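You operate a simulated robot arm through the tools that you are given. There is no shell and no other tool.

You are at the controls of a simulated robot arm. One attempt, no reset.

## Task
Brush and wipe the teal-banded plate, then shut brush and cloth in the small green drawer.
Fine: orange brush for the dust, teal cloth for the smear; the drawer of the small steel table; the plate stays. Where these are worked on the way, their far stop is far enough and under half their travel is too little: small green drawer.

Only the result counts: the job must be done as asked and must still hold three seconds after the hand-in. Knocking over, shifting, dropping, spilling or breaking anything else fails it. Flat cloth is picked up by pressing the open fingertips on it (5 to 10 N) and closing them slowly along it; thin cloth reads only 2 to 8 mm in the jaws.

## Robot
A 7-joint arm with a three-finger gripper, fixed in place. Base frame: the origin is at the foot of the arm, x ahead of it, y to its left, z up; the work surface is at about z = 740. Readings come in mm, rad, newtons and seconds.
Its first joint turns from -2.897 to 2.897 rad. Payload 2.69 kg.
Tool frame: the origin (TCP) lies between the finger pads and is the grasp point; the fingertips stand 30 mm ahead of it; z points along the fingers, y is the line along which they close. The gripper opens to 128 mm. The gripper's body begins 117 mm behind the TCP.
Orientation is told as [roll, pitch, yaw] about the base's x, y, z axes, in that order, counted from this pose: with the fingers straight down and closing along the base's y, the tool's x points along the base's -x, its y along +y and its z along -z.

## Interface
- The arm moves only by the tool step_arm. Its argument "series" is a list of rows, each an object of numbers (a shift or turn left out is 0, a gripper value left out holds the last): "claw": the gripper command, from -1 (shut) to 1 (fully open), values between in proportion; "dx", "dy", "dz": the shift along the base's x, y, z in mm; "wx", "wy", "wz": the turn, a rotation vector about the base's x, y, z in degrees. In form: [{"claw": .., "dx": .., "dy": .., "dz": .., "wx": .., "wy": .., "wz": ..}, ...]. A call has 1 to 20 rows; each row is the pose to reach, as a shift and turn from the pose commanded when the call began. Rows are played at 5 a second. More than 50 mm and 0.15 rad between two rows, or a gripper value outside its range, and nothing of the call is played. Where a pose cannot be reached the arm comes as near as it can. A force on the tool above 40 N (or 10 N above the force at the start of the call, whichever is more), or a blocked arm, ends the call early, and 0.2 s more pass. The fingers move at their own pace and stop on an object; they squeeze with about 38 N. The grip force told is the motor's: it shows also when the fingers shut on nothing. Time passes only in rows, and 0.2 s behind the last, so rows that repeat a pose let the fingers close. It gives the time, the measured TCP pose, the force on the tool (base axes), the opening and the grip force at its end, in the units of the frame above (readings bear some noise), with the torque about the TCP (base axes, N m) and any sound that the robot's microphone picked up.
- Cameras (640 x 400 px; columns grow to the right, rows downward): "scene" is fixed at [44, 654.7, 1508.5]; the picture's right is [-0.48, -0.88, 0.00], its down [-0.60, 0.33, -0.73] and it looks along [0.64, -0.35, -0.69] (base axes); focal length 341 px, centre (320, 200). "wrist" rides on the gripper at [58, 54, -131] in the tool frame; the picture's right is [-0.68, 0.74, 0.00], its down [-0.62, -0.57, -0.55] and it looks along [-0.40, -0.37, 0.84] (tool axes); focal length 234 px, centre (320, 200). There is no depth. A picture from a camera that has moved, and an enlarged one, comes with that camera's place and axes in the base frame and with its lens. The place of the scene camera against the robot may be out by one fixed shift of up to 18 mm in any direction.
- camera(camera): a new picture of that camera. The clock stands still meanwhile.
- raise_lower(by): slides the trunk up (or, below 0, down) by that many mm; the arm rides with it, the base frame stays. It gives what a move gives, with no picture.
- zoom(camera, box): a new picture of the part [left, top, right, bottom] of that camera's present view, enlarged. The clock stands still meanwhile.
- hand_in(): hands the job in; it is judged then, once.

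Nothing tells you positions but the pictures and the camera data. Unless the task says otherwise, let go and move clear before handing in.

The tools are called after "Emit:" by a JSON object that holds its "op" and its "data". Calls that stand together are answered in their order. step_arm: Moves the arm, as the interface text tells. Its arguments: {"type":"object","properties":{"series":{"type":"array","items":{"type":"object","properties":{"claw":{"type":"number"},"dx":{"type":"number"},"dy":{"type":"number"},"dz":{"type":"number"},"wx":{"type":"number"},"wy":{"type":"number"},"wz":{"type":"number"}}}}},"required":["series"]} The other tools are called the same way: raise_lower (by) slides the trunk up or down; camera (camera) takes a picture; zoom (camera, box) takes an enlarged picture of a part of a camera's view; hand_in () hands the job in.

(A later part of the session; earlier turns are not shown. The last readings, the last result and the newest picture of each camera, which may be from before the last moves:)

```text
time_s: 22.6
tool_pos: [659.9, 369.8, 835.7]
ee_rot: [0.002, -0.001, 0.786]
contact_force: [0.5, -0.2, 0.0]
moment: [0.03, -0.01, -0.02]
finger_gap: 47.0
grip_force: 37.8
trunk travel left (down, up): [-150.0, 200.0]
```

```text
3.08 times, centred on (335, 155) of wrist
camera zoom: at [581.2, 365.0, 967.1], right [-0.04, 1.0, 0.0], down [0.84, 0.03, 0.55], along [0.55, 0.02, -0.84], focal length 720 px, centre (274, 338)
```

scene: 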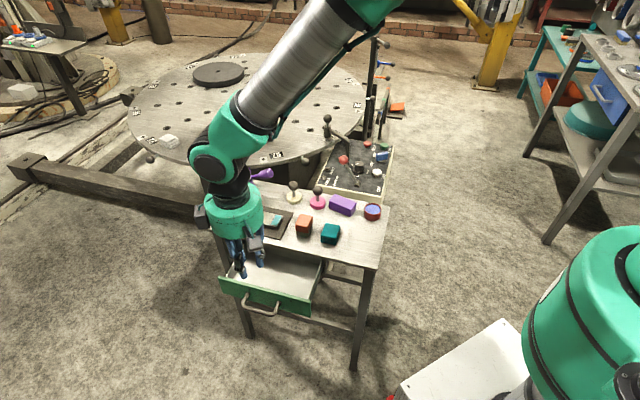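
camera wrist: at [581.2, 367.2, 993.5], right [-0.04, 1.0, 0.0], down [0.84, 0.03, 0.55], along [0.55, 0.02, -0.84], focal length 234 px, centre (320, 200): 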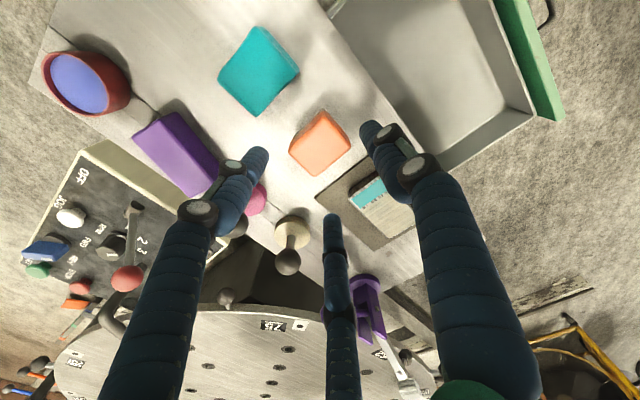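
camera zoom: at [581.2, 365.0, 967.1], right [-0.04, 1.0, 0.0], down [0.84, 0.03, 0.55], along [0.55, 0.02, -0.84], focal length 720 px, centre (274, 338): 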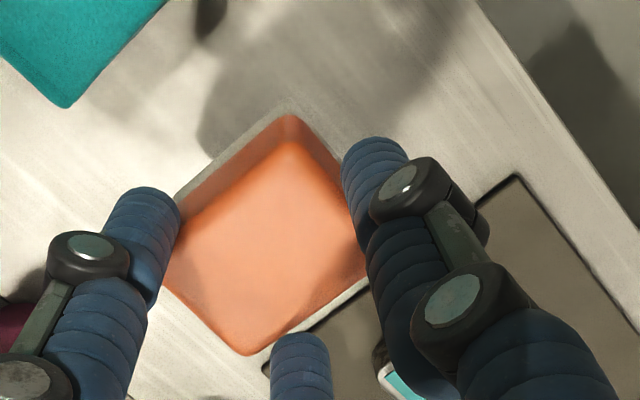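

The brush has slid down about 27 mm in the fingers and is held only by its top edge. I'll lower straight away to set it back on the table.

Emit:
{"op": "step_arm", "data": {"series": [{"dz": -14}, {"dz": -27}, {"dz": -29}]}}

Emit:
{"op": "zoom", "data": {"camera": "scene", "box": [290, 195, 340, 245]}}

Emit:
{"op": "zoom", "data": {"camera": "wrist", "box": [270, 90, 400, 220]}}

```text
time_s: 23.4
tool_pos: [662.3, 369.6, 810.4]
ee_rot: [0.0, -0.007, 0.787]
contact_force: [-1.6, -4.5, 33.8]
moment: [-0.56, -0.36, -0.06]
finger_gap: 46.6
grip_force: 38.3
trunk travel left (down, up): [-150.0, 200.0]
```

```text
8.00 times, centred on (315, 220) of scene
camera zoom: at [44.0, 654.7, 1508.5], right [-0.48, -0.88, 0.0], down [-0.6, 0.33, -0.73], along [0.64, -0.35, -0.69], focal length 2726 px, centre (360, 40)
```

zoom: 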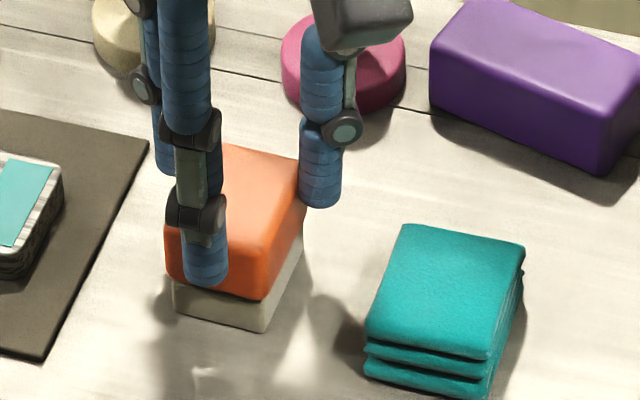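

```text
3.08 times, centred on (335, 155) of wrist
camera zoom: at [582.2, 365.0, 940.9], right [-0.04, 1.0, 0.0], down [0.83, 0.03, 0.55], along [0.55, 0.03, -0.83], focal length 720 px, centre (274, 338)
```

zoom: 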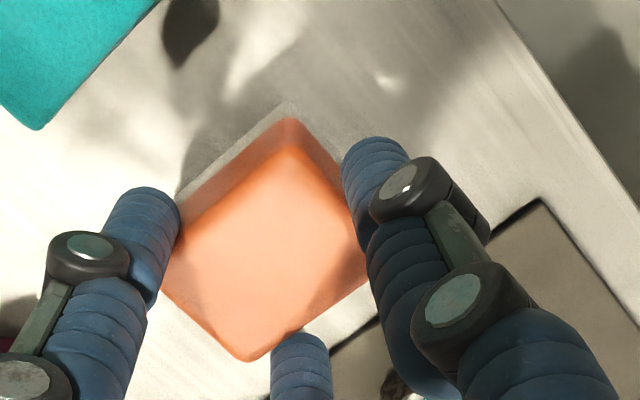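

The brush is back on the table, and the grip held 34 N of downward push without slipping. I'll lift by a small amount and watch whether it slides again.

Emit:
{"op": "step_arm", "data": {"series": [{"dz": 3}, {"dz": 5}, {"dz": 8}, {"dz": 11}, {"dz": 11}]}}

Emit:
{"op": "zoom", "data": {"camera": "scene", "box": [290, 195, 340, 245]}}

Emit:
{"op": "zoom", "data": {"camera": "wrist", "box": [270, 90, 400, 220]}}

```text
time_s: 24.6
tool_pos: [660.4, 369.3, 818.2]
ee_rot: [0.002, 0.001, 0.785]
contact_force: [-0.1, -0.5, 0.6]
moment: [-0.01, -0.02, 0.01]
finger_gap: 46.6
grip_force: 38.6
trunk travel left (down, up): [-150.0, 200.0]
```

```text
8.00 times, centred on (315, 220) of scene
camera zoom: at [44.0, 654.7, 1508.5], right [-0.48, -0.88, 0.0], down [-0.6, 0.33, -0.73], along [0.64, -0.35, -0.69], focal length 2726 px, centre (360, 40)
```

zoom: 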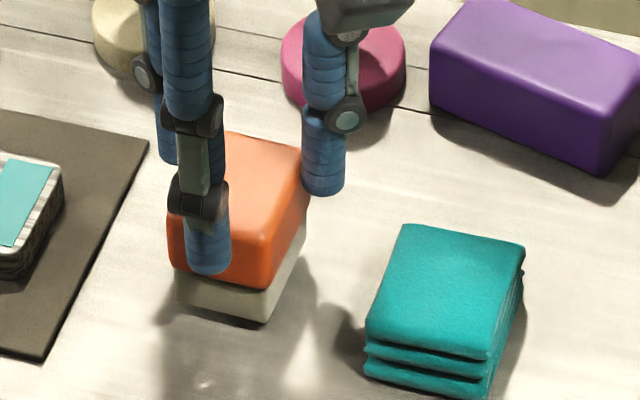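

```text
3.08 times, centred on (335, 155) of wrist
camera zoom: at [581.3, 365.0, 948.8], right [-0.04, 1.0, 0.0], down [0.84, 0.03, 0.55], along [0.55, 0.02, -0.84], focal length 720 px, centre (274, 338)
```

zoom: 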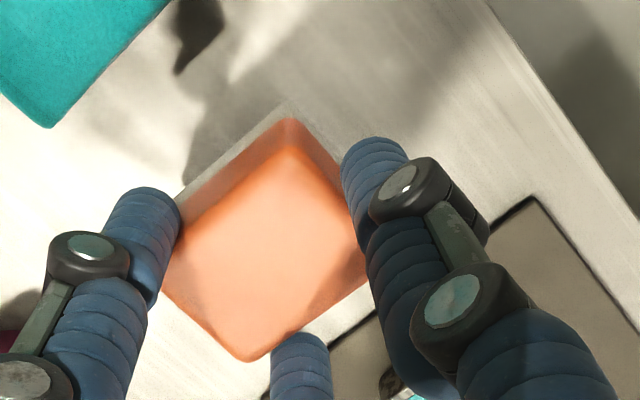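

The brush now holds steady in the hand, but only near its top. I'll set it down, reopen, measure again and grip it lower and better centred.

Emit:
{"op": "step_arm", "data": {"series": [{"dz": -3}, {"dz": -6}, {"dz": -6, "claw": -0.2}, {"dz": -6, "claw": 0.0}, {"dz": -6, "claw": 0.19}, {"dz": 20, "claw": 0.19}, {"dz": 45}, {"dz": 45}]}}

Emit:
{"op": "zoom", "data": {"camera": "wrist", "box": [240, 80, 400, 220]}}

Emit:
{"op": "zoom", "data": {"camera": "scene", "box": [280, 190, 350, 250]}}

```text
time_s: 26.4
tool_pos: [659.6, 369.5, 863.4]
ee_rot: [0.002, -0.002, 0.786]
contact_force: [0.2, 0.1, 0.5]
moment: [0.01, -0.04, -0.01]
finger_gap: 76.3
grip_force: 0.1
trunk travel left (down, up): [-150.0, 200.0]
```

```text
2.86 times, centred on (320, 150) of wrist
camera zoom: at [580.8, 364.8, 995.3], right [-0.04, 1.0, 0.0], down [0.84, 0.03, 0.55], along [0.55, 0.02, -0.84], focal length 669 px, centre (320, 343)
```

zoom: 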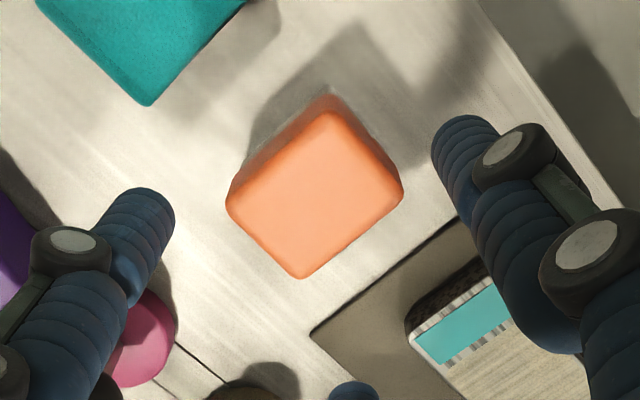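

```text
6.67 times, centred on (315, 220) of scene
camera zoom: at [44.0, 654.7, 1508.5], right [-0.48, -0.88, 0.0], down [-0.6, 0.33, -0.73], along [0.64, -0.35, -0.69], focal length 2272 px, centre (353, 67)
```

zoom: 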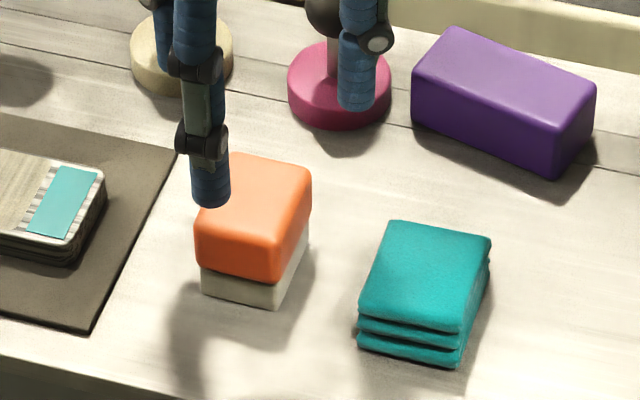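

The brush now rests at about u=728.6, v=-210.6. The first slip looks like the single finger pushing against the pair, so this time I'll pinch only with the two side fingers, lined up with the brush's centre.

Emit:
{"op": "step_arm", "data": {"series": [{"dx": -6.5, "dy": 7.8, "dz": 0}, {"dx": -6.5, "dy": 7.8, "dz": -25}, {"dx": -6.5, "dy": 7.8, "dz": -50}, {"dx": -6.5, "dy": 7.8, "dz": -66}, {"dx": -6.5, "dy": 7.8, "dz": -76}, {"dx": -6.5, "dy": 7.8, "dz": -76}]}}

Emit:
{"op": "zoom", "data": {"camera": "wrist", "box": [200, 60, 440, 260]}}

```text
time_s: 27.8
tool_pos: [653.0, 378.3, 787.6]
ee_rot: [0.001, 0.0, 0.785]
contact_force: [0.1, -0.2, -0.1]
moment: [0.03, 0.0, -0.01]
finger_gap: 76.2
grip_force: 0.0
trunk travel left (down, up): [-150.0, 200.0]
```

```text
2.00 times, centred on (320, 160) of wrist
camera zoom: at [575.1, 372.9, 918.9], right [-0.04, 1.0, 0.0], down [0.84, 0.03, 0.55], along [0.55, 0.02, -0.84], focal length 468 px, centre (320, 280)
```

zoom: 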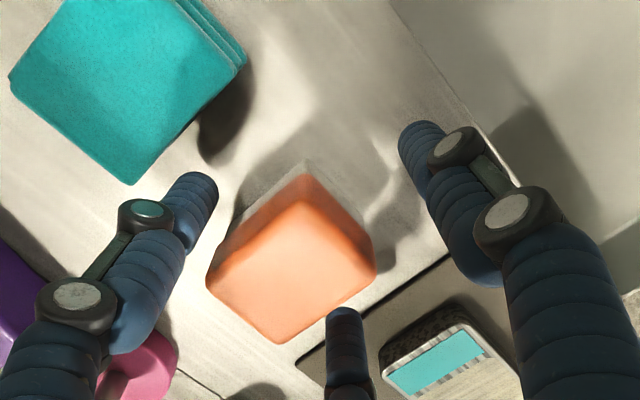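

The side fingers are level with the brush's middle. I'll close.

Emit:
{"op": "step_arm", "data": {"series": [{"claw": 0.0}, {"claw": -0.15}, {"claw": -0.22}, {"claw": -0.28}, {"claw": -0.35}, {"claw": -0.6}, {"claw": -1}, {"claw": -1}]}}

Emit:
{"op": "zoom", "data": {"camera": "wrist", "box": [200, 60, 440, 260]}}

Emit:
{"op": "step_arm", "data": {"series": [{"dz": 3}, {"dz": 6}, {"dz": 10}, {"dz": 15}, {"dz": 15}]}}

Emit:
{"op": "zoom", "data": {"camera": "wrist", "box": [200, 60, 440, 260]}}

Emit:
{"op": "zoom", "data": {"camera": "scene", "box": [280, 190, 350, 250]}}

```text
time_s: 29.6
tool_pos: [654.0, 377.9, 787.9]
ee_rot: [0.001, 0.001, 0.784]
contact_force: [1.2, 0.7, 0.9]
moment: [0.05, -0.02, -0.02]
finger_gap: 46.1
grip_force: 38.0
trunk travel left (down, up): [-150.0, 200.0]
```

```text
2.00 times, centred on (320, 160) of wrist
camera zoom: at [575.1, 372.8, 919.1], right [-0.04, 1.0, 0.0], down [0.84, 0.03, 0.55], along [0.55, 0.02, -0.84], focal length 468 px, centre (320, 280)
```

zoom: 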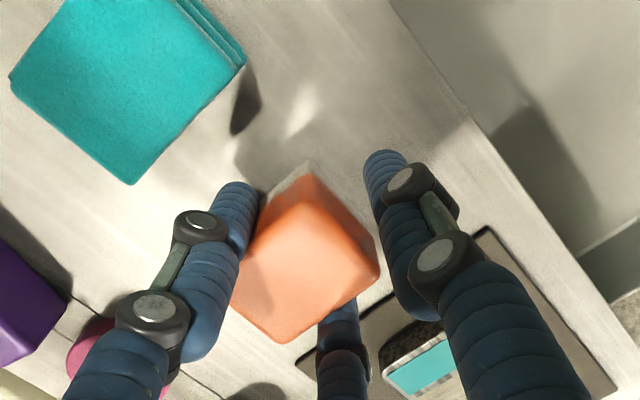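

```text
time_s: 30.8
tool_pos: [652.4, 377.1, 802.4]
ee_rot: [0.004, 0.002, 0.785]
contact_force: [0.4, -0.5, -0.4]
moment: [0.01, 0.01, -0.01]
finger_gap: 46.6
grip_force: 38.3
trunk travel left (down, up): [-150.0, 200.0]
```

```text
2.00 times, centred on (320, 160) of wrist
camera zoom: at [574.7, 373.1, 933.4], right [-0.04, 1.0, 0.0], down [0.84, 0.03, 0.55], along [0.55, 0.02, -0.84], focal length 468 px, centre (320, 280)
```

zoom: 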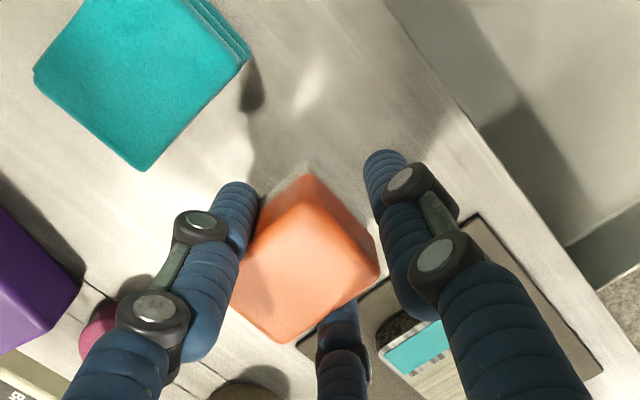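

```text
6.67 times, centred on (315, 220) of scene
camera zoom: at [44.0, 654.7, 1508.5], right [-0.48, -0.88, 0.0], down [-0.6, 0.33, -0.73], along [0.64, -0.35, -0.69], focal length 2272 px, centre (353, 67)
```

zoom: 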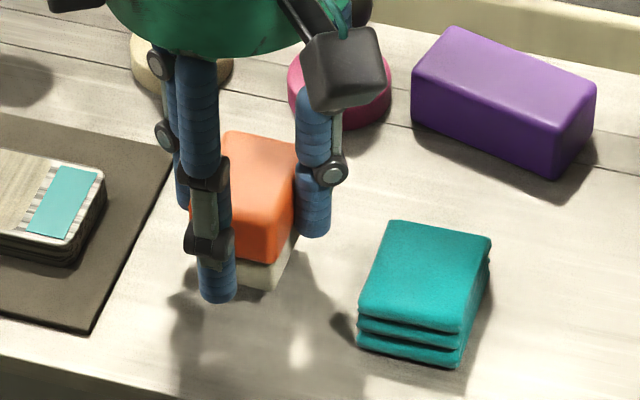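

The brush now stays put in the hand after lifting, with its centre about 17 mm to the -v side of the TCP. I'll raise it and carry it over the plate, then look.

Emit:
{"op": "step_arm", "data": {"series": [{"dz": 12}, {"dz": 28}, {"dx": 19, "dy": 20, "dz": 33}, {"dx": 38, "dy": 41, "dz": 33}, {"dx": 57, "dy": 62, "dz": 33}, {"dx": 74, "dy": 81, "dz": 33}, {"dx": 74, "dy": 81, "dz": 33}]}}

Emit:
{"op": "camera", "data": {"camera": "wrist"}}

Emit:
{"op": "zoom", "data": {"camera": "scene", "box": [235, 170, 335, 250]}}

```text
time_s: 32.4
tool_pos: [728.5, 458.9, 834.5]
ee_rot: [0.002, -0.002, 0.786]
contact_force: [0.7, -0.4, -2.6]
moment: [-0.01, 0.06, -0.02]
finger_gap: 46.2
grip_force: 38.1
trunk travel left (down, up): [-150.0, 200.0]
```

```text
taken
camera wrist: at [649.5, 454.8, 965.9], right [-0.04, 1.0, 0.0], down [0.84, 0.03, 0.55], along [0.55, 0.02, -0.84], focal length 234 px, centre (320, 200)
```

wrist: 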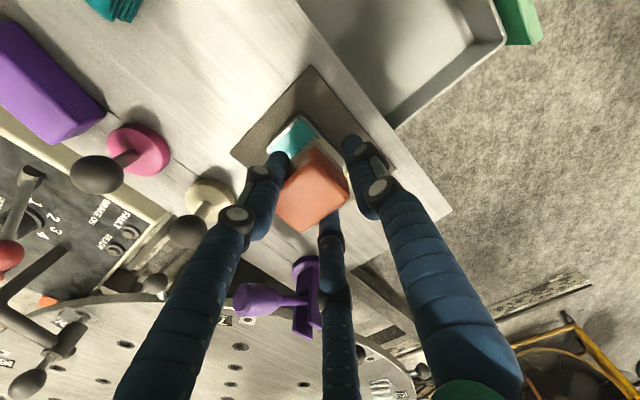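

```text
5.00 times, centred on (285, 210) of scene
camera zoom: at [44.0, 654.7, 1508.5], right [-0.48, -0.88, 0.0], down [-0.6, 0.33, -0.73], along [0.64, -0.35, -0.69], focal length 1704 px, centre (495, 150)
```

zoom: 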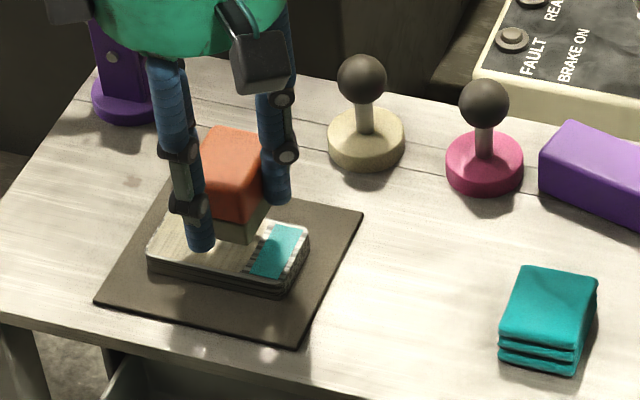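

The brush hovers over the dusty part of the plate. I'll lower it in small stages until the force reading shows light contact.

Emit:
{"op": "step_arm", "data": {"series": [{"dz": -8}, {"dz": -16}, {"dz": -22}, {"dz": -25}, {"dz": -25}]}}

Emit:
{"op": "zoom", "data": {"camera": "scene", "box": [245, 190, 315, 240]}}

Emit:
{"op": "zoom", "data": {"camera": "wrist", "box": [220, 60, 420, 220]}}

```text
time_s: 33.6
tool_pos: [728.9, 458.7, 809.6]
ee_rot: [0.002, -0.001, 0.786]
contact_force: [-0.5, -0.3, -0.9]
moment: [0.01, 0.0, 0.0]
finger_gap: 46.0
grip_force: 38.3
trunk travel left (down, up): [-150.0, 200.0]
```

```text
8.00 times, centred on (280, 215) of scene
camera zoom: at [44.0, 654.7, 1508.5], right [-0.48, -0.88, 0.0], down [-0.6, 0.33, -0.73], along [0.64, -0.35, -0.69], focal length 2726 px, centre (640, 80)
```

zoom: 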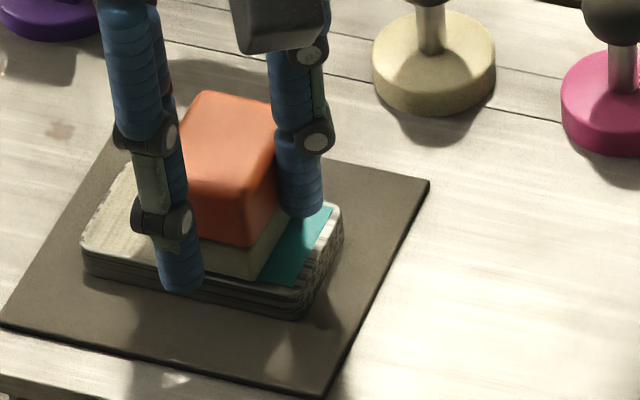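

```text
2.50 times, centred on (320, 140) of wrist
camera zoom: at [648.8, 453.8, 940.7], right [-0.04, 1.0, 0.0], down [0.84, 0.03, 0.55], along [0.55, 0.02, -0.84], focal length 585 px, centre (320, 350)
```

zoom: 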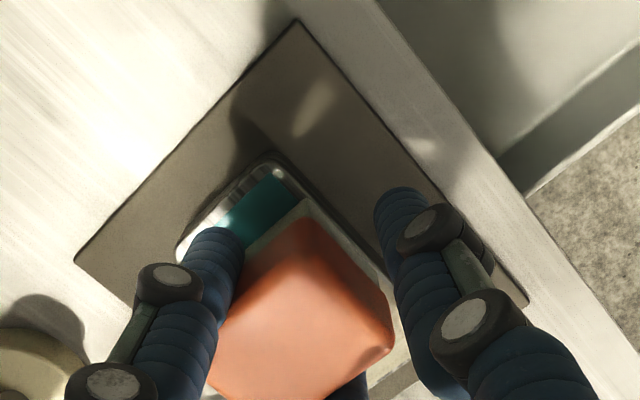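

The bristles are just above the plate. I'll step down a millimetre at a time.

Emit:
{"op": "step_arm", "data": {"series": [{"dz": -1}, {"dz": -2}, {"dz": -2}]}}

Emit:
{"op": "step_arm", "data": {"series": [{"dz": -1}, {"dz": -1}]}}

Emit:
{"op": "step_arm", "data": {"series": [{"dz": -1}, {"dz": -1}]}}

```text
time_s: 34.4
tool_pos: [728.2, 459.9, 807.8]
ee_rot: [0.002, 0.0, 0.787]
contact_force: [-0.6, -0.2, -0.8]
moment: [0.01, 0.03, 0.0]
finger_gap: 46.5
grip_force: 37.9
trunk travel left (down, up): [-150.0, 200.0]
```

```text
time_s: 35.0
tool_pos: [727.6, 458.4, 807.5]
ee_rot: [0.001, 0.0, 0.787]
contact_force: [-0.5, -0.3, 1.8]
moment: [0.07, 0.03, 0.01]
finger_gap: 46.4
grip_force: 37.9
trunk travel left (down, up): [-150.0, 200.0]
```

```text
time_s: 35.6
tool_pos: [729.0, 459.1, 807.1]
ee_rot: [0.002, -0.002, 0.787]
contact_force: [-2.5, -0.6, 9.0]
moment: [-0.13, 0.07, -0.05]
finger_gap: 46.4
grip_force: 38.1
trunk travel left (down, up): [-150.0, 200.0]
```

Light contact is at TCP z of about 807 (now about 9 N). I'll ease off slightly and make the first stroke along the plate towards its far end.

Emit:
{"op": "step_arm", "data": {"series": [{"dz": 0.4}, {"dx": 4, "dy": 4, "dz": 0.4}, {"dx": 9, "dy": 9, "dz": 0.4}, {"dx": 14, "dy": 14, "dz": 0.4}, {"dx": 20, "dy": 20, "dz": 0.4}, {"dx": 26, "dy": 26, "dz": 0.4}, {"dx": 32, "dy": 32, "dz": 0.4}, {"dx": 36, "dy": 36, "dz": 0.4}, {"dx": 36, "dy": 36, "dz": 0.4}]}}

Emit:
{"op": "camera", "data": {"camera": "wrist"}}

Emit:
{"op": "zoom", "data": {"camera": "scene", "box": [235, 180, 315, 240]}}

```text
time_s: 37.6
tool_pos: [763.6, 495.2, 806.2]
ee_rot: [0.0, 0.001, 0.787]
contact_force: [-0.1, -0.1, 5.6]
moment: [-0.05, -0.04, 0.01]
finger_gap: 46.5
grip_force: 37.6
trunk travel left (down, up): [-150.0, 200.0]
```

```text
taken
camera wrist: at [684.9, 489.8, 937.9], right [-0.04, 1.0, 0.0], down [0.84, 0.03, 0.55], along [0.55, 0.02, -0.84], focal length 234 px, centre (320, 200)
```

wrist: 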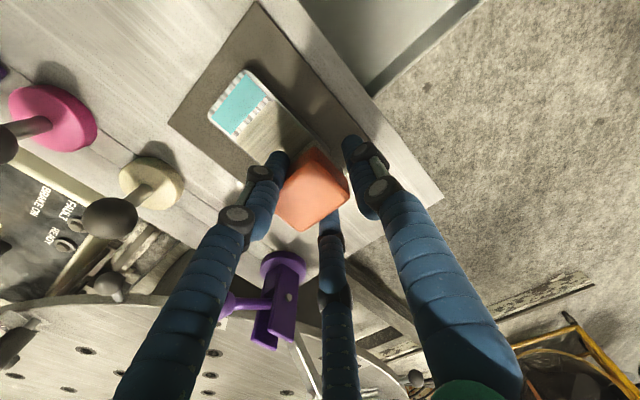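

```text
6.67 times, centred on (275, 210) of scene
camera zoom: at [44.0, 654.7, 1508.5], right [-0.48, -0.88, 0.0], down [-0.6, 0.33, -0.73], along [0.64, -0.35, -0.69], focal length 2272 px, centre (620, 133)
```

zoom: 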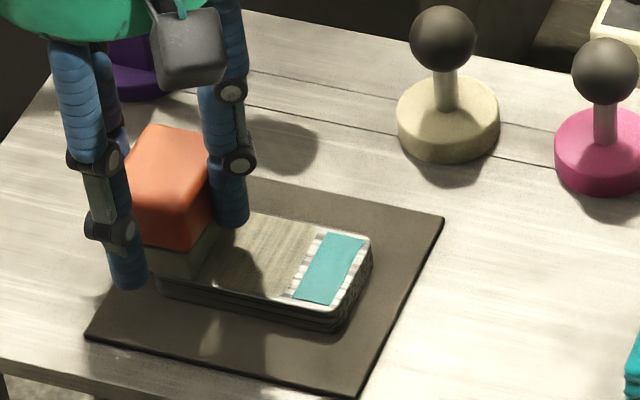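

The stroke ran at about 5.6 N and the plate does not seem to have moved. I'll zoom in to see what changed on its surface.

Emit:
{"op": "zoom", "data": {"camera": "wrist", "box": [190, 50, 350, 190]}}

Emit:
{"op": "zoom", "data": {"camera": "scene", "box": [250, 200, 300, 235]}}

```text
2.86 times, centred on (270, 120) of wrist
camera zoom: at [684.9, 489.8, 937.9], right [-0.04, 1.0, 0.0], down [0.84, 0.03, 0.55], along [0.55, 0.02, -0.84], focal length 669 px, centre (463, 429)
```

zoom: 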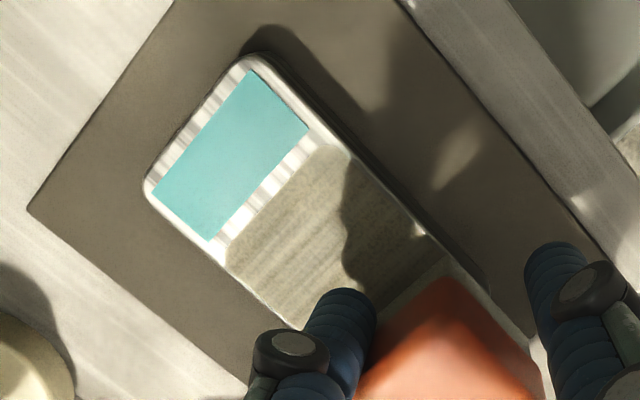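

```text
11.43 times, centred on (275, 218) of scene
camera zoom: at [44.0, 654.7, 1508.5], right [-0.48, -0.88, 0.0], down [-0.6, 0.33, -0.73], along [0.64, -0.35, -0.69], focal length 3894 px, centre (834, 0)
```

zoom: 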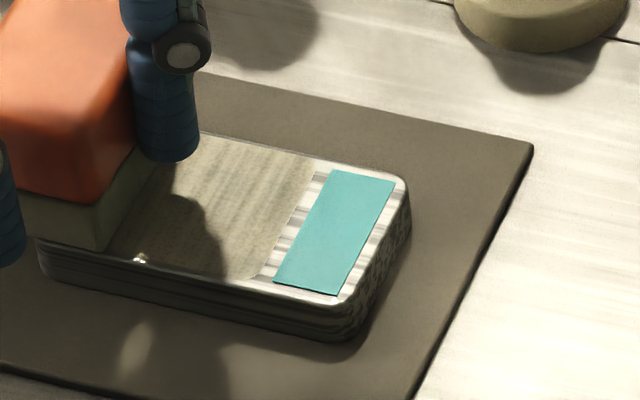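

No clear change after a single stroke, so the patch likely needs more. I'll do several back-and-forth strokes with small sideways offsets to cover the whole width.

Emit:
{"op": "step_arm", "data": {"series": [{"dx": -7.1, "dy": -7.1}, {"dx": -14.1, "dy": -14.1}, {"dx": -21.9, "dy": -21.9}, {"dx": -29.7, "dy": -29.7}, {"dx": -36.8, "dy": -36.8}, {"dx": -33.9, "dy": -39.6}, {"dx": -26.9, "dy": -32.5}, {"dx": -19.1, "dy": -24.7}, {"dx": -11.3, "dy": -17.0}, {"dx": -4.2, "dy": -9.9}, {"dx": 2.8, "dy": -2.8}, {"dx": -2.8, "dy": 2.8}, {"dx": -9.9, "dy": -4.2}, {"dx": -17.0, "dy": -11.3}, {"dx": -24.7, "dy": -19.1}, {"dx": -32.5, "dy": -26.9}, {"dx": -39.6, "dy": -33.9}, {"dx": -36.8, "dy": -36.8}, {"dx": -28.3, "dy": -28.3}, {"dx": -28.3, "dy": -28.3}]}}

Emit:
{"op": "zoom", "data": {"camera": "scene", "box": [240, 190, 310, 240]}}

Emit:
{"op": "zoom", "data": {"camera": "wrist", "box": [200, 50, 400, 210]}}

```text
time_s: 41.8
tool_pos: [735.3, 465.9, 807.0]
ee_rot: [0.003, 0.0, 0.786]
contact_force: [-0.8, -2.6, 10.8]
moment: [-0.2, -0.03, -0.04]
finger_gap: 46.2
grip_force: 38.2
trunk travel left (down, up): [-150.0, 200.0]
```

```text
8.00 times, centred on (275, 215) of scene
camera zoom: at [44.0, 654.7, 1508.5], right [-0.48, -0.88, 0.0], down [-0.6, 0.33, -0.73], along [0.64, -0.35, -0.69], focal length 2726 px, centre (680, 80)
```

zoom: 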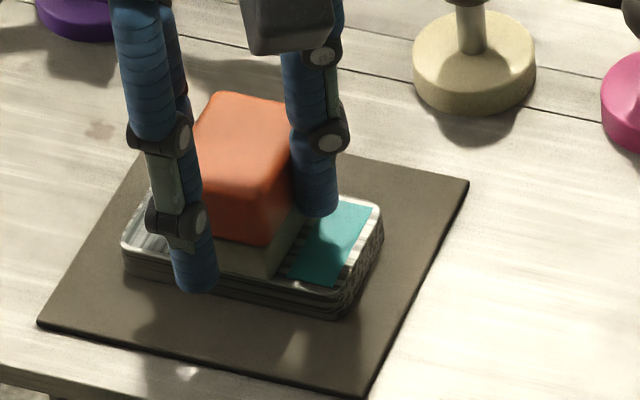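

```text
2.50 times, centred on (300, 130) of wrist
camera zoom: at [655.8, 461.0, 937.7], right [-0.04, 1.0, 0.0], down [0.84, 0.03, 0.55], along [0.55, 0.02, -0.84], focal length 585 px, centre (370, 375)
```

zoom: 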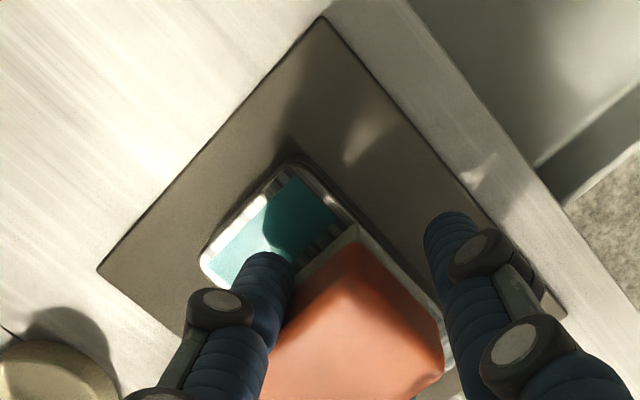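

The plate's far end now looks bare instead of beige. I'll lift the brush straight up and take a look at the whole plate.

Emit:
{"op": "step_arm", "data": {"series": [{"dz": 5}, {"dz": 20}, {"dz": 40}, {"dz": 60, "dx": -20, "dy": 10}, {"dz": 80, "dx": -50, "dy": 40}, {"dz": 80, "dx": -70, "dy": 70}, {"dz": 80, "dx": -70, "dy": 70}]}}

Emit:
{"op": "zoom", "data": {"camera": "scene", "box": [240, 190, 310, 240]}}

Emit:
{"op": "camera", "data": {"camera": "wrist"}}

```text
time_s: 43.4
tool_pos: [663.3, 536.6, 886.2]
ee_rot: [0.002, -0.002, 0.785]
contact_force: [-0.1, 0.0, -1.1]
moment: [-0.07, -0.03, 0.0]
finger_gap: 46.4
grip_force: 38.0
trunk travel left (down, up): [-150.0, 200.0]
```

```text
8.00 times, centred on (275, 215) of scene
camera zoom: at [44.0, 654.7, 1508.5], right [-0.48, -0.88, 0.0], down [-0.6, 0.33, -0.73], along [0.64, -0.35, -0.69], focal length 2726 px, centre (680, 80)
```

zoom: 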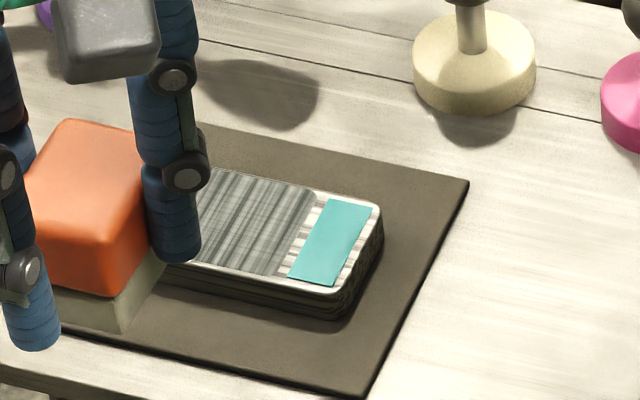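

```text
taken
camera wrist: at [585.2, 531.8, 1016.9], right [-0.04, 1.0, 0.0], down [0.84, 0.03, 0.55], along [0.55, 0.02, -0.84], focal length 234 px, centre (320, 200)
```

wrist: 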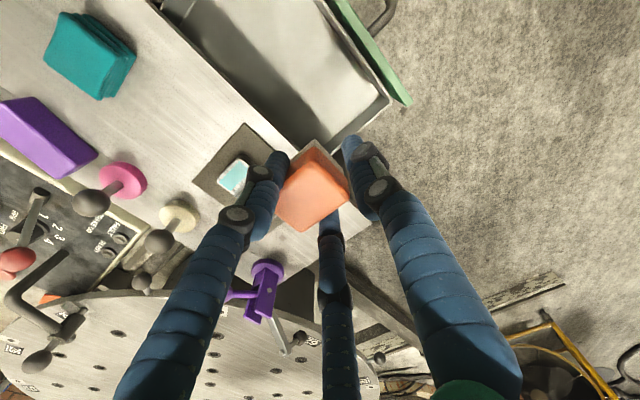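

The dust layer is gone and a grey, smeared layer shows where it was. Next comes the brush into the drawer, so I'll look at the drawer's inside for exact dimensions.

Emit:
{"op": "zoom", "data": {"camera": "wrist", "box": [140, 0, 420, 175]}}

Emit:
{"op": "zoom", "data": {"camera": "scene", "box": [205, 210, 355, 320]}}

```text
2.29 times, centred on (280, 88) of wrist
camera zoom: at [585.2, 531.8, 1016.9], right [-0.04, 1.0, 0.0], down [0.84, 0.03, 0.55], along [0.55, 0.02, -0.84], focal length 535 px, centre (411, 457)
```

zoom: 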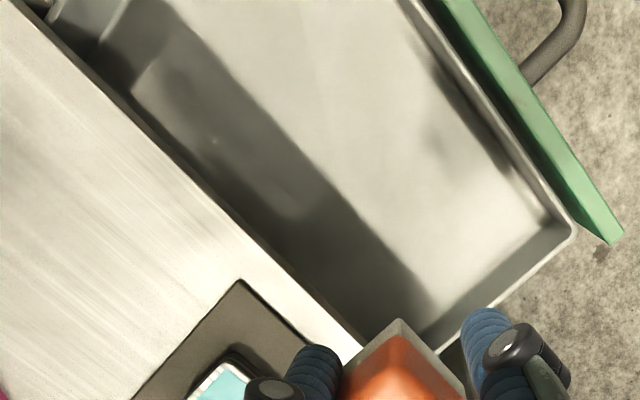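

```text
3.64 times, centred on (280, 265) of scene
camera zoom: at [44.0, 654.7, 1508.5], right [-0.48, -0.88, 0.0], down [-0.6, 0.33, -0.73], along [0.64, -0.35, -0.69], focal length 1239 px, centre (466, -36)
```

zoom: 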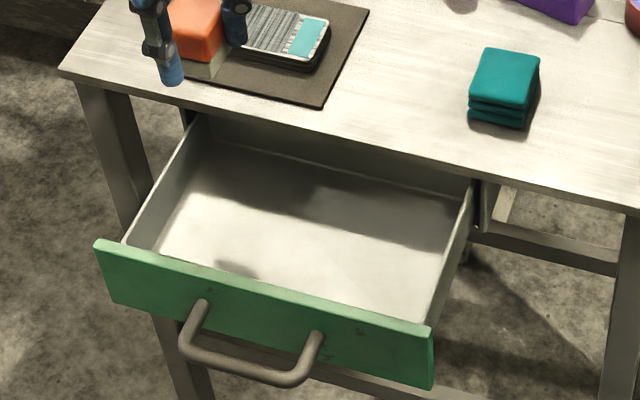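

The drawer floor is at about z=680, with the front wall inside at v of about -14 and the side walls at u of about 660 and 886. I'll carry the brush over the left part of the open drawer and lower it.

Emit:
{"op": "step_arm", "data": {"series": [{"dx": -27, "dy": -19}, {"dx": -54, "dy": -38}, {"dx": -81, "dy": -57}, {"dx": -105.7, "dy": -76}, {"dx": -105.7, "dy": -76, "dz": -30}, {"dx": -105.7, "dy": -76, "dz": -60}, {"dx": -105.7, "dy": -76, "dz": -60}]}}

Emit:
{"op": "camera", "data": {"camera": "wrist"}}

Emit:
{"op": "zoom", "data": {"camera": "scene", "box": [205, 180, 365, 320]}}

Emit:
{"op": "zoom", "data": {"camera": "scene", "box": [240, 195, 300, 240]}}

```text
time_s: 45.0
tool_pos: [559.2, 460.0, 826.2]
ee_rot: [0.001, 0.003, 0.785]
contact_force: [0.6, -0.2, -1.1]
moment: [-0.01, 0.05, 0.02]
finger_gap: 46.1
grip_force: 37.9
trunk travel left (down, up): [-150.0, 200.0]
```

```text
taken
camera wrist: at [480.6, 455.9, 957.6], right [-0.04, 1.0, 0.0], down [0.84, 0.03, 0.55], along [0.55, 0.02, -0.84], focal length 234 px, centre (320, 200)
```

wrist: 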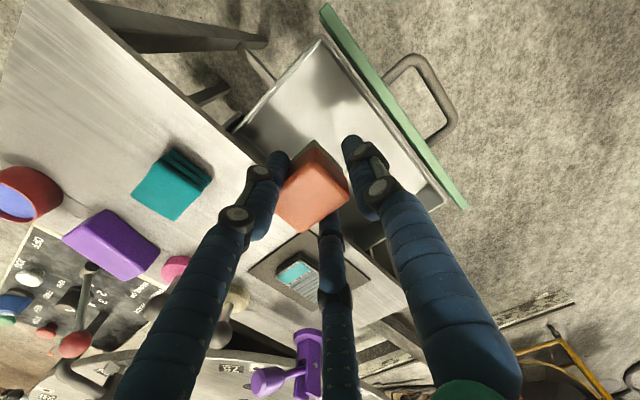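

```text
2.86 times, centred on (285, 250) of scene
camera zoom: at [44.0, 654.7, 1508.5], right [-0.48, -0.88, 0.0], down [-0.6, 0.33, -0.73], along [0.64, -0.35, -0.69], focal length 974 px, centre (420, 57)
```

zoom: 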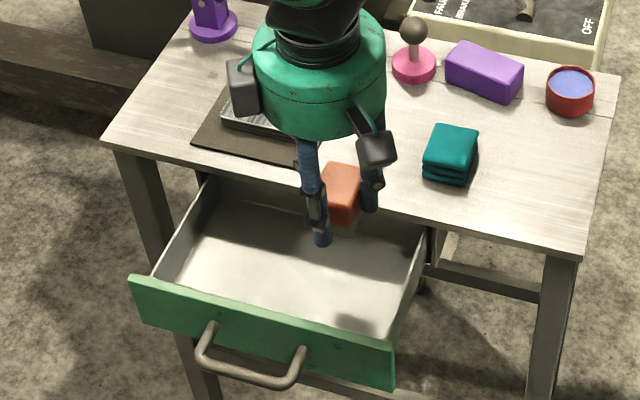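

```text
8.89 times, centred on (270, 218) of scene
camera zoom: at [44.0, 654.7, 1508.5], right [-0.48, -0.88, 0.0], down [-0.6, 0.33, -0.73], along [0.64, -0.35, -0.69], focal length 3029 px, centre (764, 44)
```

zoom: 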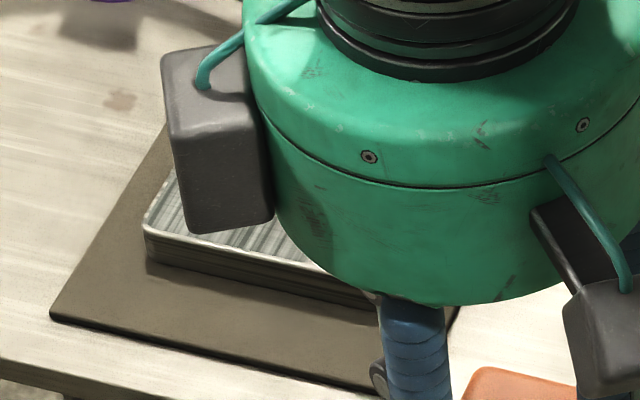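

The brush is over the left rear part of the drawer opening, clear of the table edge and the walls. I'll lower it towards the floor.

Emit:
{"op": "step_arm", "data": {"series": [{"dz": -25}, {"dz": -50}, {"dz": -70}, {"dz": -85}, {"dz": -90}, {"dz": -90}]}}

Emit:
{"op": "zoom", "data": {"camera": "scene", "box": [240, 210, 340, 290]}}

Emit:
{"op": "camera", "data": {"camera": "wrist"}}

```text
time_s: 46.4
tool_pos: [560.0, 461.1, 737.7]
ee_rot: [0.001, 0.001, 0.787]
contact_force: [0.3, -0.4, -0.6]
moment: [-0.03, 0.02, 0.01]
finger_gap: 46.0
grip_force: 38.2
trunk travel left (down, up): [-150.0, 200.0]
```

```text
5.00 times, centred on (290, 250) of scene
camera zoom: at [44.0, 654.7, 1508.5], right [-0.48, -0.88, 0.0], down [-0.6, 0.33, -0.73], along [0.64, -0.35, -0.69], focal length 1704 px, centre (470, -50)
```

zoom: 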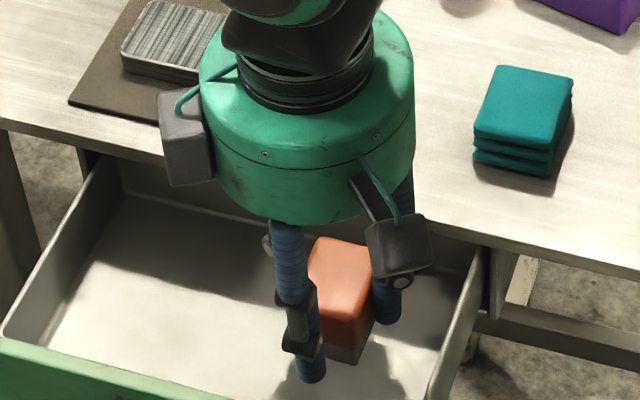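

```text
taken
camera wrist: at [480.5, 456.2, 867.7], right [-0.04, 1.0, 0.0], down [0.84, 0.03, 0.55], along [0.55, 0.02, -0.84], focal length 234 px, centre (320, 200)
```

wrist: 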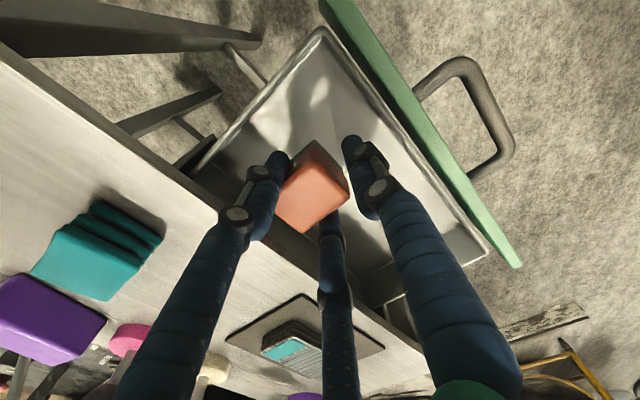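

No contact yet. I'll go down in small steps until the brush meets the drawer floor.

Emit:
{"op": "step_arm", "data": {"series": [{"dz": -2}, {"dz": -4}, {"dz": -4}]}}

Emit:
{"op": "step_arm", "data": {"series": [{"dz": -1}, {"dz": -2}, {"dz": -2}]}}

Emit:
{"op": "step_arm", "data": {"series": [{"dz": -1}, {"dz": -2}, {"dz": -2}]}}

```text
time_s: 47.2
tool_pos: [559.3, 461.0, 732.9]
ee_rot: [0.001, -0.001, 0.786]
contact_force: [0.4, -0.1, -0.3]
moment: [0.06, 0.01, 0.06]
finger_gap: 46.3
grip_force: 37.9
trunk travel left (down, up): [-150.0, 200.0]
```

```text
time_s: 48.0
tool_pos: [558.8, 461.3, 731.3]
ee_rot: [0.0, 0.002, 0.786]
contact_force: [0.5, -0.4, -1.5]
moment: [0.02, 0.01, 0.02]
finger_gap: 46.0
grip_force: 38.2
trunk travel left (down, up): [-150.0, 200.0]
```

```text
time_s: 48.8
tool_pos: [559.8, 459.6, 729.6]
ee_rot: [0.002, 0.001, 0.784]
contact_force: [-0.6, 1.0, -1.1]
moment: [0.03, 0.04, 0.0]
finger_gap: 46.6
grip_force: 37.6
trunk travel left (down, up): [-150.0, 200.0]
```

Emit:
{"op": "step_arm", "data": {"series": [{"dz": -1}, {"dz": -2}, {"dz": -2}]}}

Emit:
{"op": "step_arm", "data": {"series": [{"dz": -1}, {"dz": -2}, {"dz": -2}]}}

Emit:
{"op": "step_arm", "data": {"series": [{"dz": -1}, {"dz": -2}, {"dz": -2}]}}

```text
time_s: 49.6
tool_pos: [559.2, 460.6, 726.7]
ee_rot: [0.002, 0.0, 0.785]
contact_force: [0.3, 0.7, -0.4]
moment: [0.01, 0.03, -0.03]
finger_gap: 46.2
grip_force: 38.4
trunk travel left (down, up): [-150.0, 200.0]
```

```text
time_s: 50.4
tool_pos: [559.6, 460.8, 724.5]
ee_rot: [0.001, 0.0, 0.785]
contact_force: [-0.3, -0.3, -1.3]
moment: [-0.03, 0.02, -0.02]
finger_gap: 46.1
grip_force: 38.6
trunk travel left (down, up): [-150.0, 200.0]
```

```text
time_s: 51.2
tool_pos: [559.4, 460.3, 722.7]
ee_rot: [0.0, -0.001, 0.788]
contact_force: [0.5, -0.5, -0.8]
moment: [-0.02, 0.01, 0.02]
finger_gap: 46.3
grip_force: 37.5
trunk travel left (down, up): [-150.0, 200.0]
```

Still no contact at a brush bottom of about 675, so the floor is a bit lower than I estimated. I'll keep stepping down.

Emit:
{"op": "step_arm", "data": {"series": [{"dz": -1}, {"dz": -2}, {"dz": -3}, {"dz": -3}]}}

Emit:
{"op": "step_arm", "data": {"series": [{"dz": -1}, {"dz": -2}, {"dz": -3}, {"dz": -3}]}}

Emit:
{"op": "zoom", "data": {"camera": "scene", "box": [250, 220, 330, 290]}}

```text
time_s: 52.2
tool_pos: [560.3, 459.6, 719.2]
ee_rot: [0.003, 0.001, 0.784]
contact_force: [0.0, 1.6, -0.5]
moment: [0.02, 0.03, 0.01]
finger_gap: 46.2
grip_force: 37.7
trunk travel left (down, up): [-150.0, 200.0]
```

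```text
time_s: 53.2
tool_pos: [558.7, 460.9, 715.9]
ee_rot: [0.002, -0.001, 0.785]
contact_force: [0.2, 0.8, -0.3]
moment: [-0.01, 0.01, 0.01]
finger_gap: 46.1
grip_force: 38.2
trunk travel left (down, up): [-150.0, 200.0]
```

```text
5.71 times, centred on (290, 255) of scene
camera zoom: at [44.0, 654.7, 1508.5], right [-0.48, -0.88, 0.0], down [-0.6, 0.33, -0.73], along [0.64, -0.35, -0.69], focal length 1947 px, centre (491, -114)
```

zoom: 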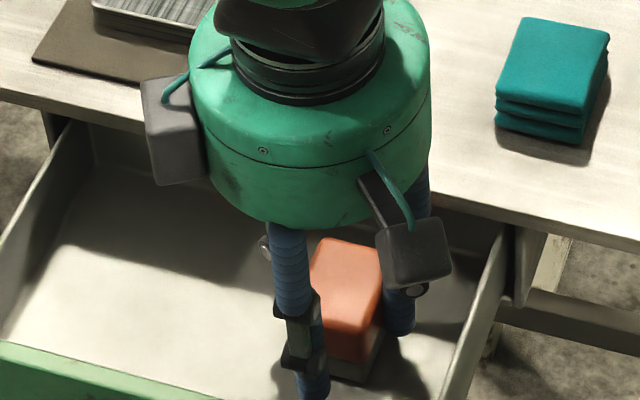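

No contact yet at about z=668 for the brush bottom. I'll continue down in small steps.

Emit:
{"op": "step_arm", "data": {"series": [{"dz": -1}, {"dz": -2}, {"dz": -3}, {"dz": -3}]}}

Emit:
{"op": "step_arm", "data": {"series": [{"dz": -1}, {"dz": -2}, {"dz": -3}, {"dz": -3}]}}

Emit:
{"op": "camera", "data": {"camera": "wrist"}}

```text
time_s: 54.2
tool_pos: [559.6, 460.9, 714.1]
ee_rot: [0.001, 0.001, 0.786]
contact_force: [0.5, 1.0, -1.1]
moment: [-0.02, 0.0, 0.0]
finger_gap: 46.3
grip_force: 38.5
trunk travel left (down, up): [-150.0, 200.0]
```

```text
time_s: 55.2
tool_pos: [559.9, 460.1, 711.2]
ee_rot: [0.003, -0.003, 0.786]
contact_force: [-3.2, -1.3, 12.8]
moment: [-0.23, 0.04, -0.03]
finger_gap: 46.3
grip_force: 38.1
trunk travel left (down, up): [-150.0, 200.0]
```

```text
taken
camera wrist: at [480.9, 455.5, 842.7], right [-0.04, 1.0, 0.0], down [0.84, 0.03, 0.55], along [0.55, 0.02, -0.84], focal length 234 px, centre (320, 200)
```

wrist: 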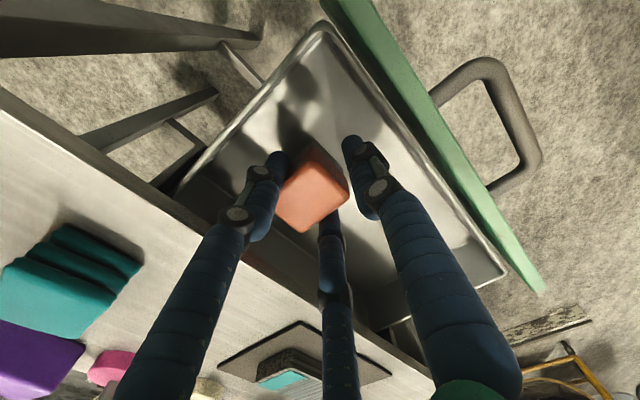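

The brush touched the drawer floor (TCP z of about 711). I'll ease off, open the fingers and rise straight up.

Emit:
{"op": "step_arm", "data": {"series": [{"dz": 0.8}, {"dz": 0.8, "claw": -0.2}, {"dz": 0.8, "claw": -0.1}, {"dz": 0.8, "claw": 0.0}, {"dz": 0.8, "claw": 0.0}, {"dz": 10}, {"dz": 30}, {"dz": 60}, {"dz": 100}, {"dz": 140}, {"dz": 180}, {"dz": 180}]}}

Emit:
{"op": "camera", "data": {"camera": "wrist"}}

Emit:
{"op": "camera", "data": {"camera": "scene"}}

```text
time_s: 57.8
tool_pos: [558.8, 459.9, 891.5]
ee_rot: [0.002, -0.001, 0.785]
contact_force: [-0.5, -0.1, 1.4]
moment: [0.01, -0.07, 0.0]
finger_gap: 64.2
grip_force: 0.1
trunk travel left (down, up): [-150.0, 200.0]
```

```text
taken
camera wrist: at [480.1, 455.5, 1022.0], right [-0.04, 1.0, 0.0], down [0.84, 0.03, 0.55], along [0.55, 0.02, -0.84], focal length 234 px, centre (320, 200)
```

wrist: 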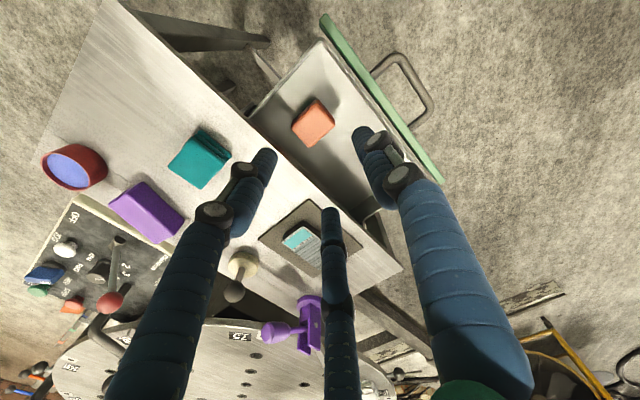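

```text
taken
```

scene: 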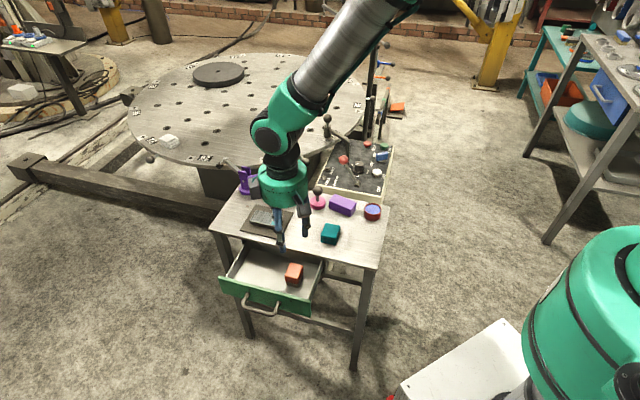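

The brush stands in the drawer. I'll check the plate for any left-over dust and take a look at the cloth.

Emit:
{"op": "zoom", "data": {"camera": "scene", "box": [240, 195, 300, 240]}}

Emit:
{"op": "zoom", "data": {"camera": "wrist", "box": [150, 110, 250, 200]}}

Emit:
{"op": "zoom", "data": {"camera": "scene", "box": [305, 210, 355, 250]}}

Emit:
{"op": "zoom", "data": {"camera": "wrist", "box": [250, 190, 370, 280]}}

```text
8.89 times, centred on (270, 218) of scene
camera zoom: at [44.0, 654.7, 1508.5], right [-0.48, -0.88, 0.0], down [-0.6, 0.33, -0.73], along [0.64, -0.35, -0.69], focal length 3029 px, centre (764, 44)
```

zoom: 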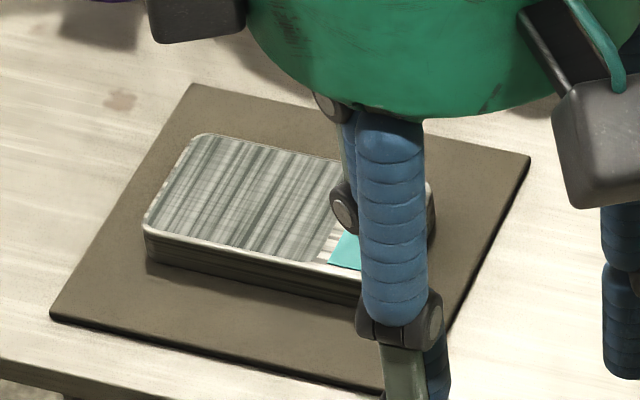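

```text
4.44 times, centred on (200, 155) of wrist
camera zoom: at [480.1, 455.5, 1022.0], right [-0.04, 1.0, 0.0], down [0.84, 0.03, 0.55], along [0.55, 0.02, -0.84], focal length 1041 px, centre (853, 400)
```

zoom: 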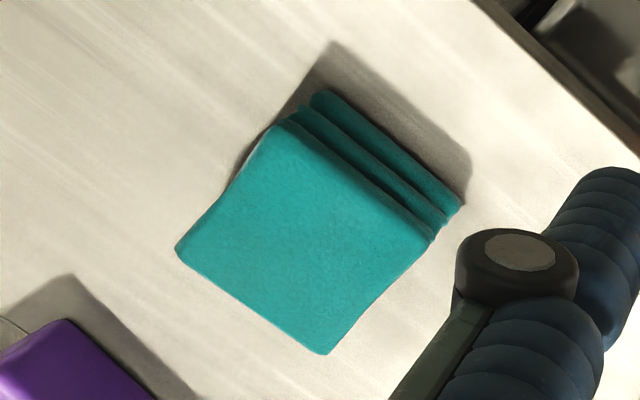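

```text
10.00 times, centred on (330, 230) of scene
camera zoom: at [44.0, 654.7, 1508.5], right [-0.48, -0.88, 0.0], down [-0.6, 0.33, -0.73], along [0.64, -0.35, -0.69], focal length 3407 px, centre (220, -100)
```

zoom: 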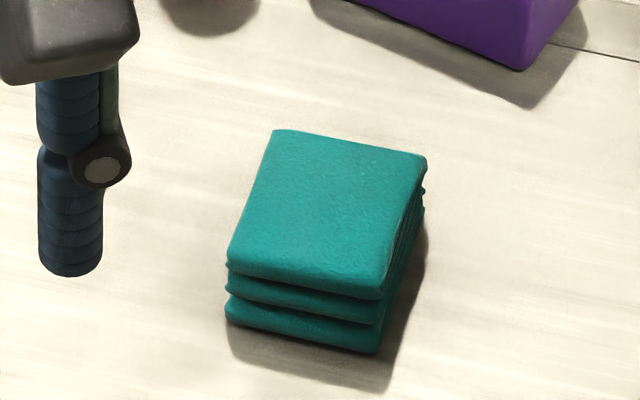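

```text
4.44 times, centred on (310, 235) of wrist
camera zoom: at [480.1, 455.5, 1022.0], right [-0.04, 1.0, 0.0], down [0.84, 0.03, 0.55], along [0.55, 0.02, -0.84], focal length 1041 px, centre (364, 44)
```

zoom: 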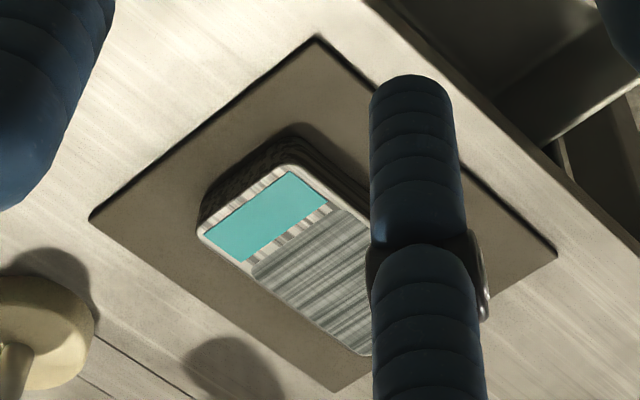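

The dust is gone across the plate and only a grey smear remains. The cloth pad is centred at about u=649, v=-206.5 and is about 25 mm high; I'll move over it and pinch its two sides the same way as the brush.

Emit:
{"op": "step_arm", "data": {"series": [{"claw": 0.31, "dx": 8, "dy": -34}, {"dx": 17, "dy": -68}, {"dx": 25, "dy": -102}, {"dx": 33.5, "dy": -134.4}, {"dx": 33.5, "dy": -134.4, "dz": -30}, {"dx": 33.5, "dy": -134.4, "dz": -50}, {"dx": 33.5, "dy": -134.4, "dz": -50}]}}

Emit:
{"op": "zoom", "data": {"camera": "wrist", "box": [200, 60, 440, 260]}}

Emit:
{"op": "zoom", "data": {"camera": "scene", "box": [270, 180, 390, 270]}}

```text
time_s: 59.4
tool_pos: [594.0, 325.3, 841.2]
ee_rot: [0.002, -0.001, 0.786]
contact_force: [-0.1, 0.1, -0.4]
moment: [-0.04, 0.02, -0.01]
finger_gap: 83.8
grip_force: 0.1
trunk travel left (down, up): [-150.0, 200.0]
```

```text
2.00 times, centred on (320, 160) of wrist
camera zoom: at [514.7, 321.0, 971.5], right [-0.04, 1.0, 0.0], down [0.84, 0.03, 0.55], along [0.55, 0.02, -0.84], focal length 468 px, centre (320, 280)
```

zoom: 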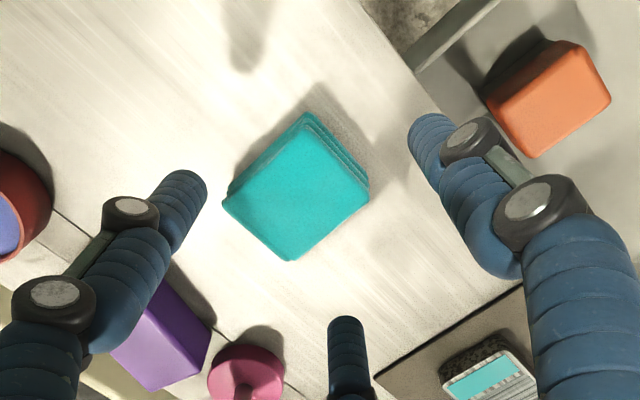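

```text
4.44 times, centred on (330, 225) of scene
camera zoom: at [44.0, 654.7, 1508.5], right [-0.48, -0.88, 0.0], down [-0.6, 0.33, -0.73], along [0.64, -0.35, -0.69], focal length 1514 px, centre (276, 89)
```

zoom: 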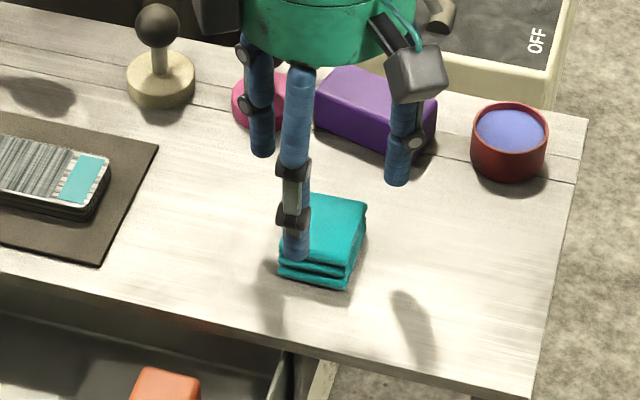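

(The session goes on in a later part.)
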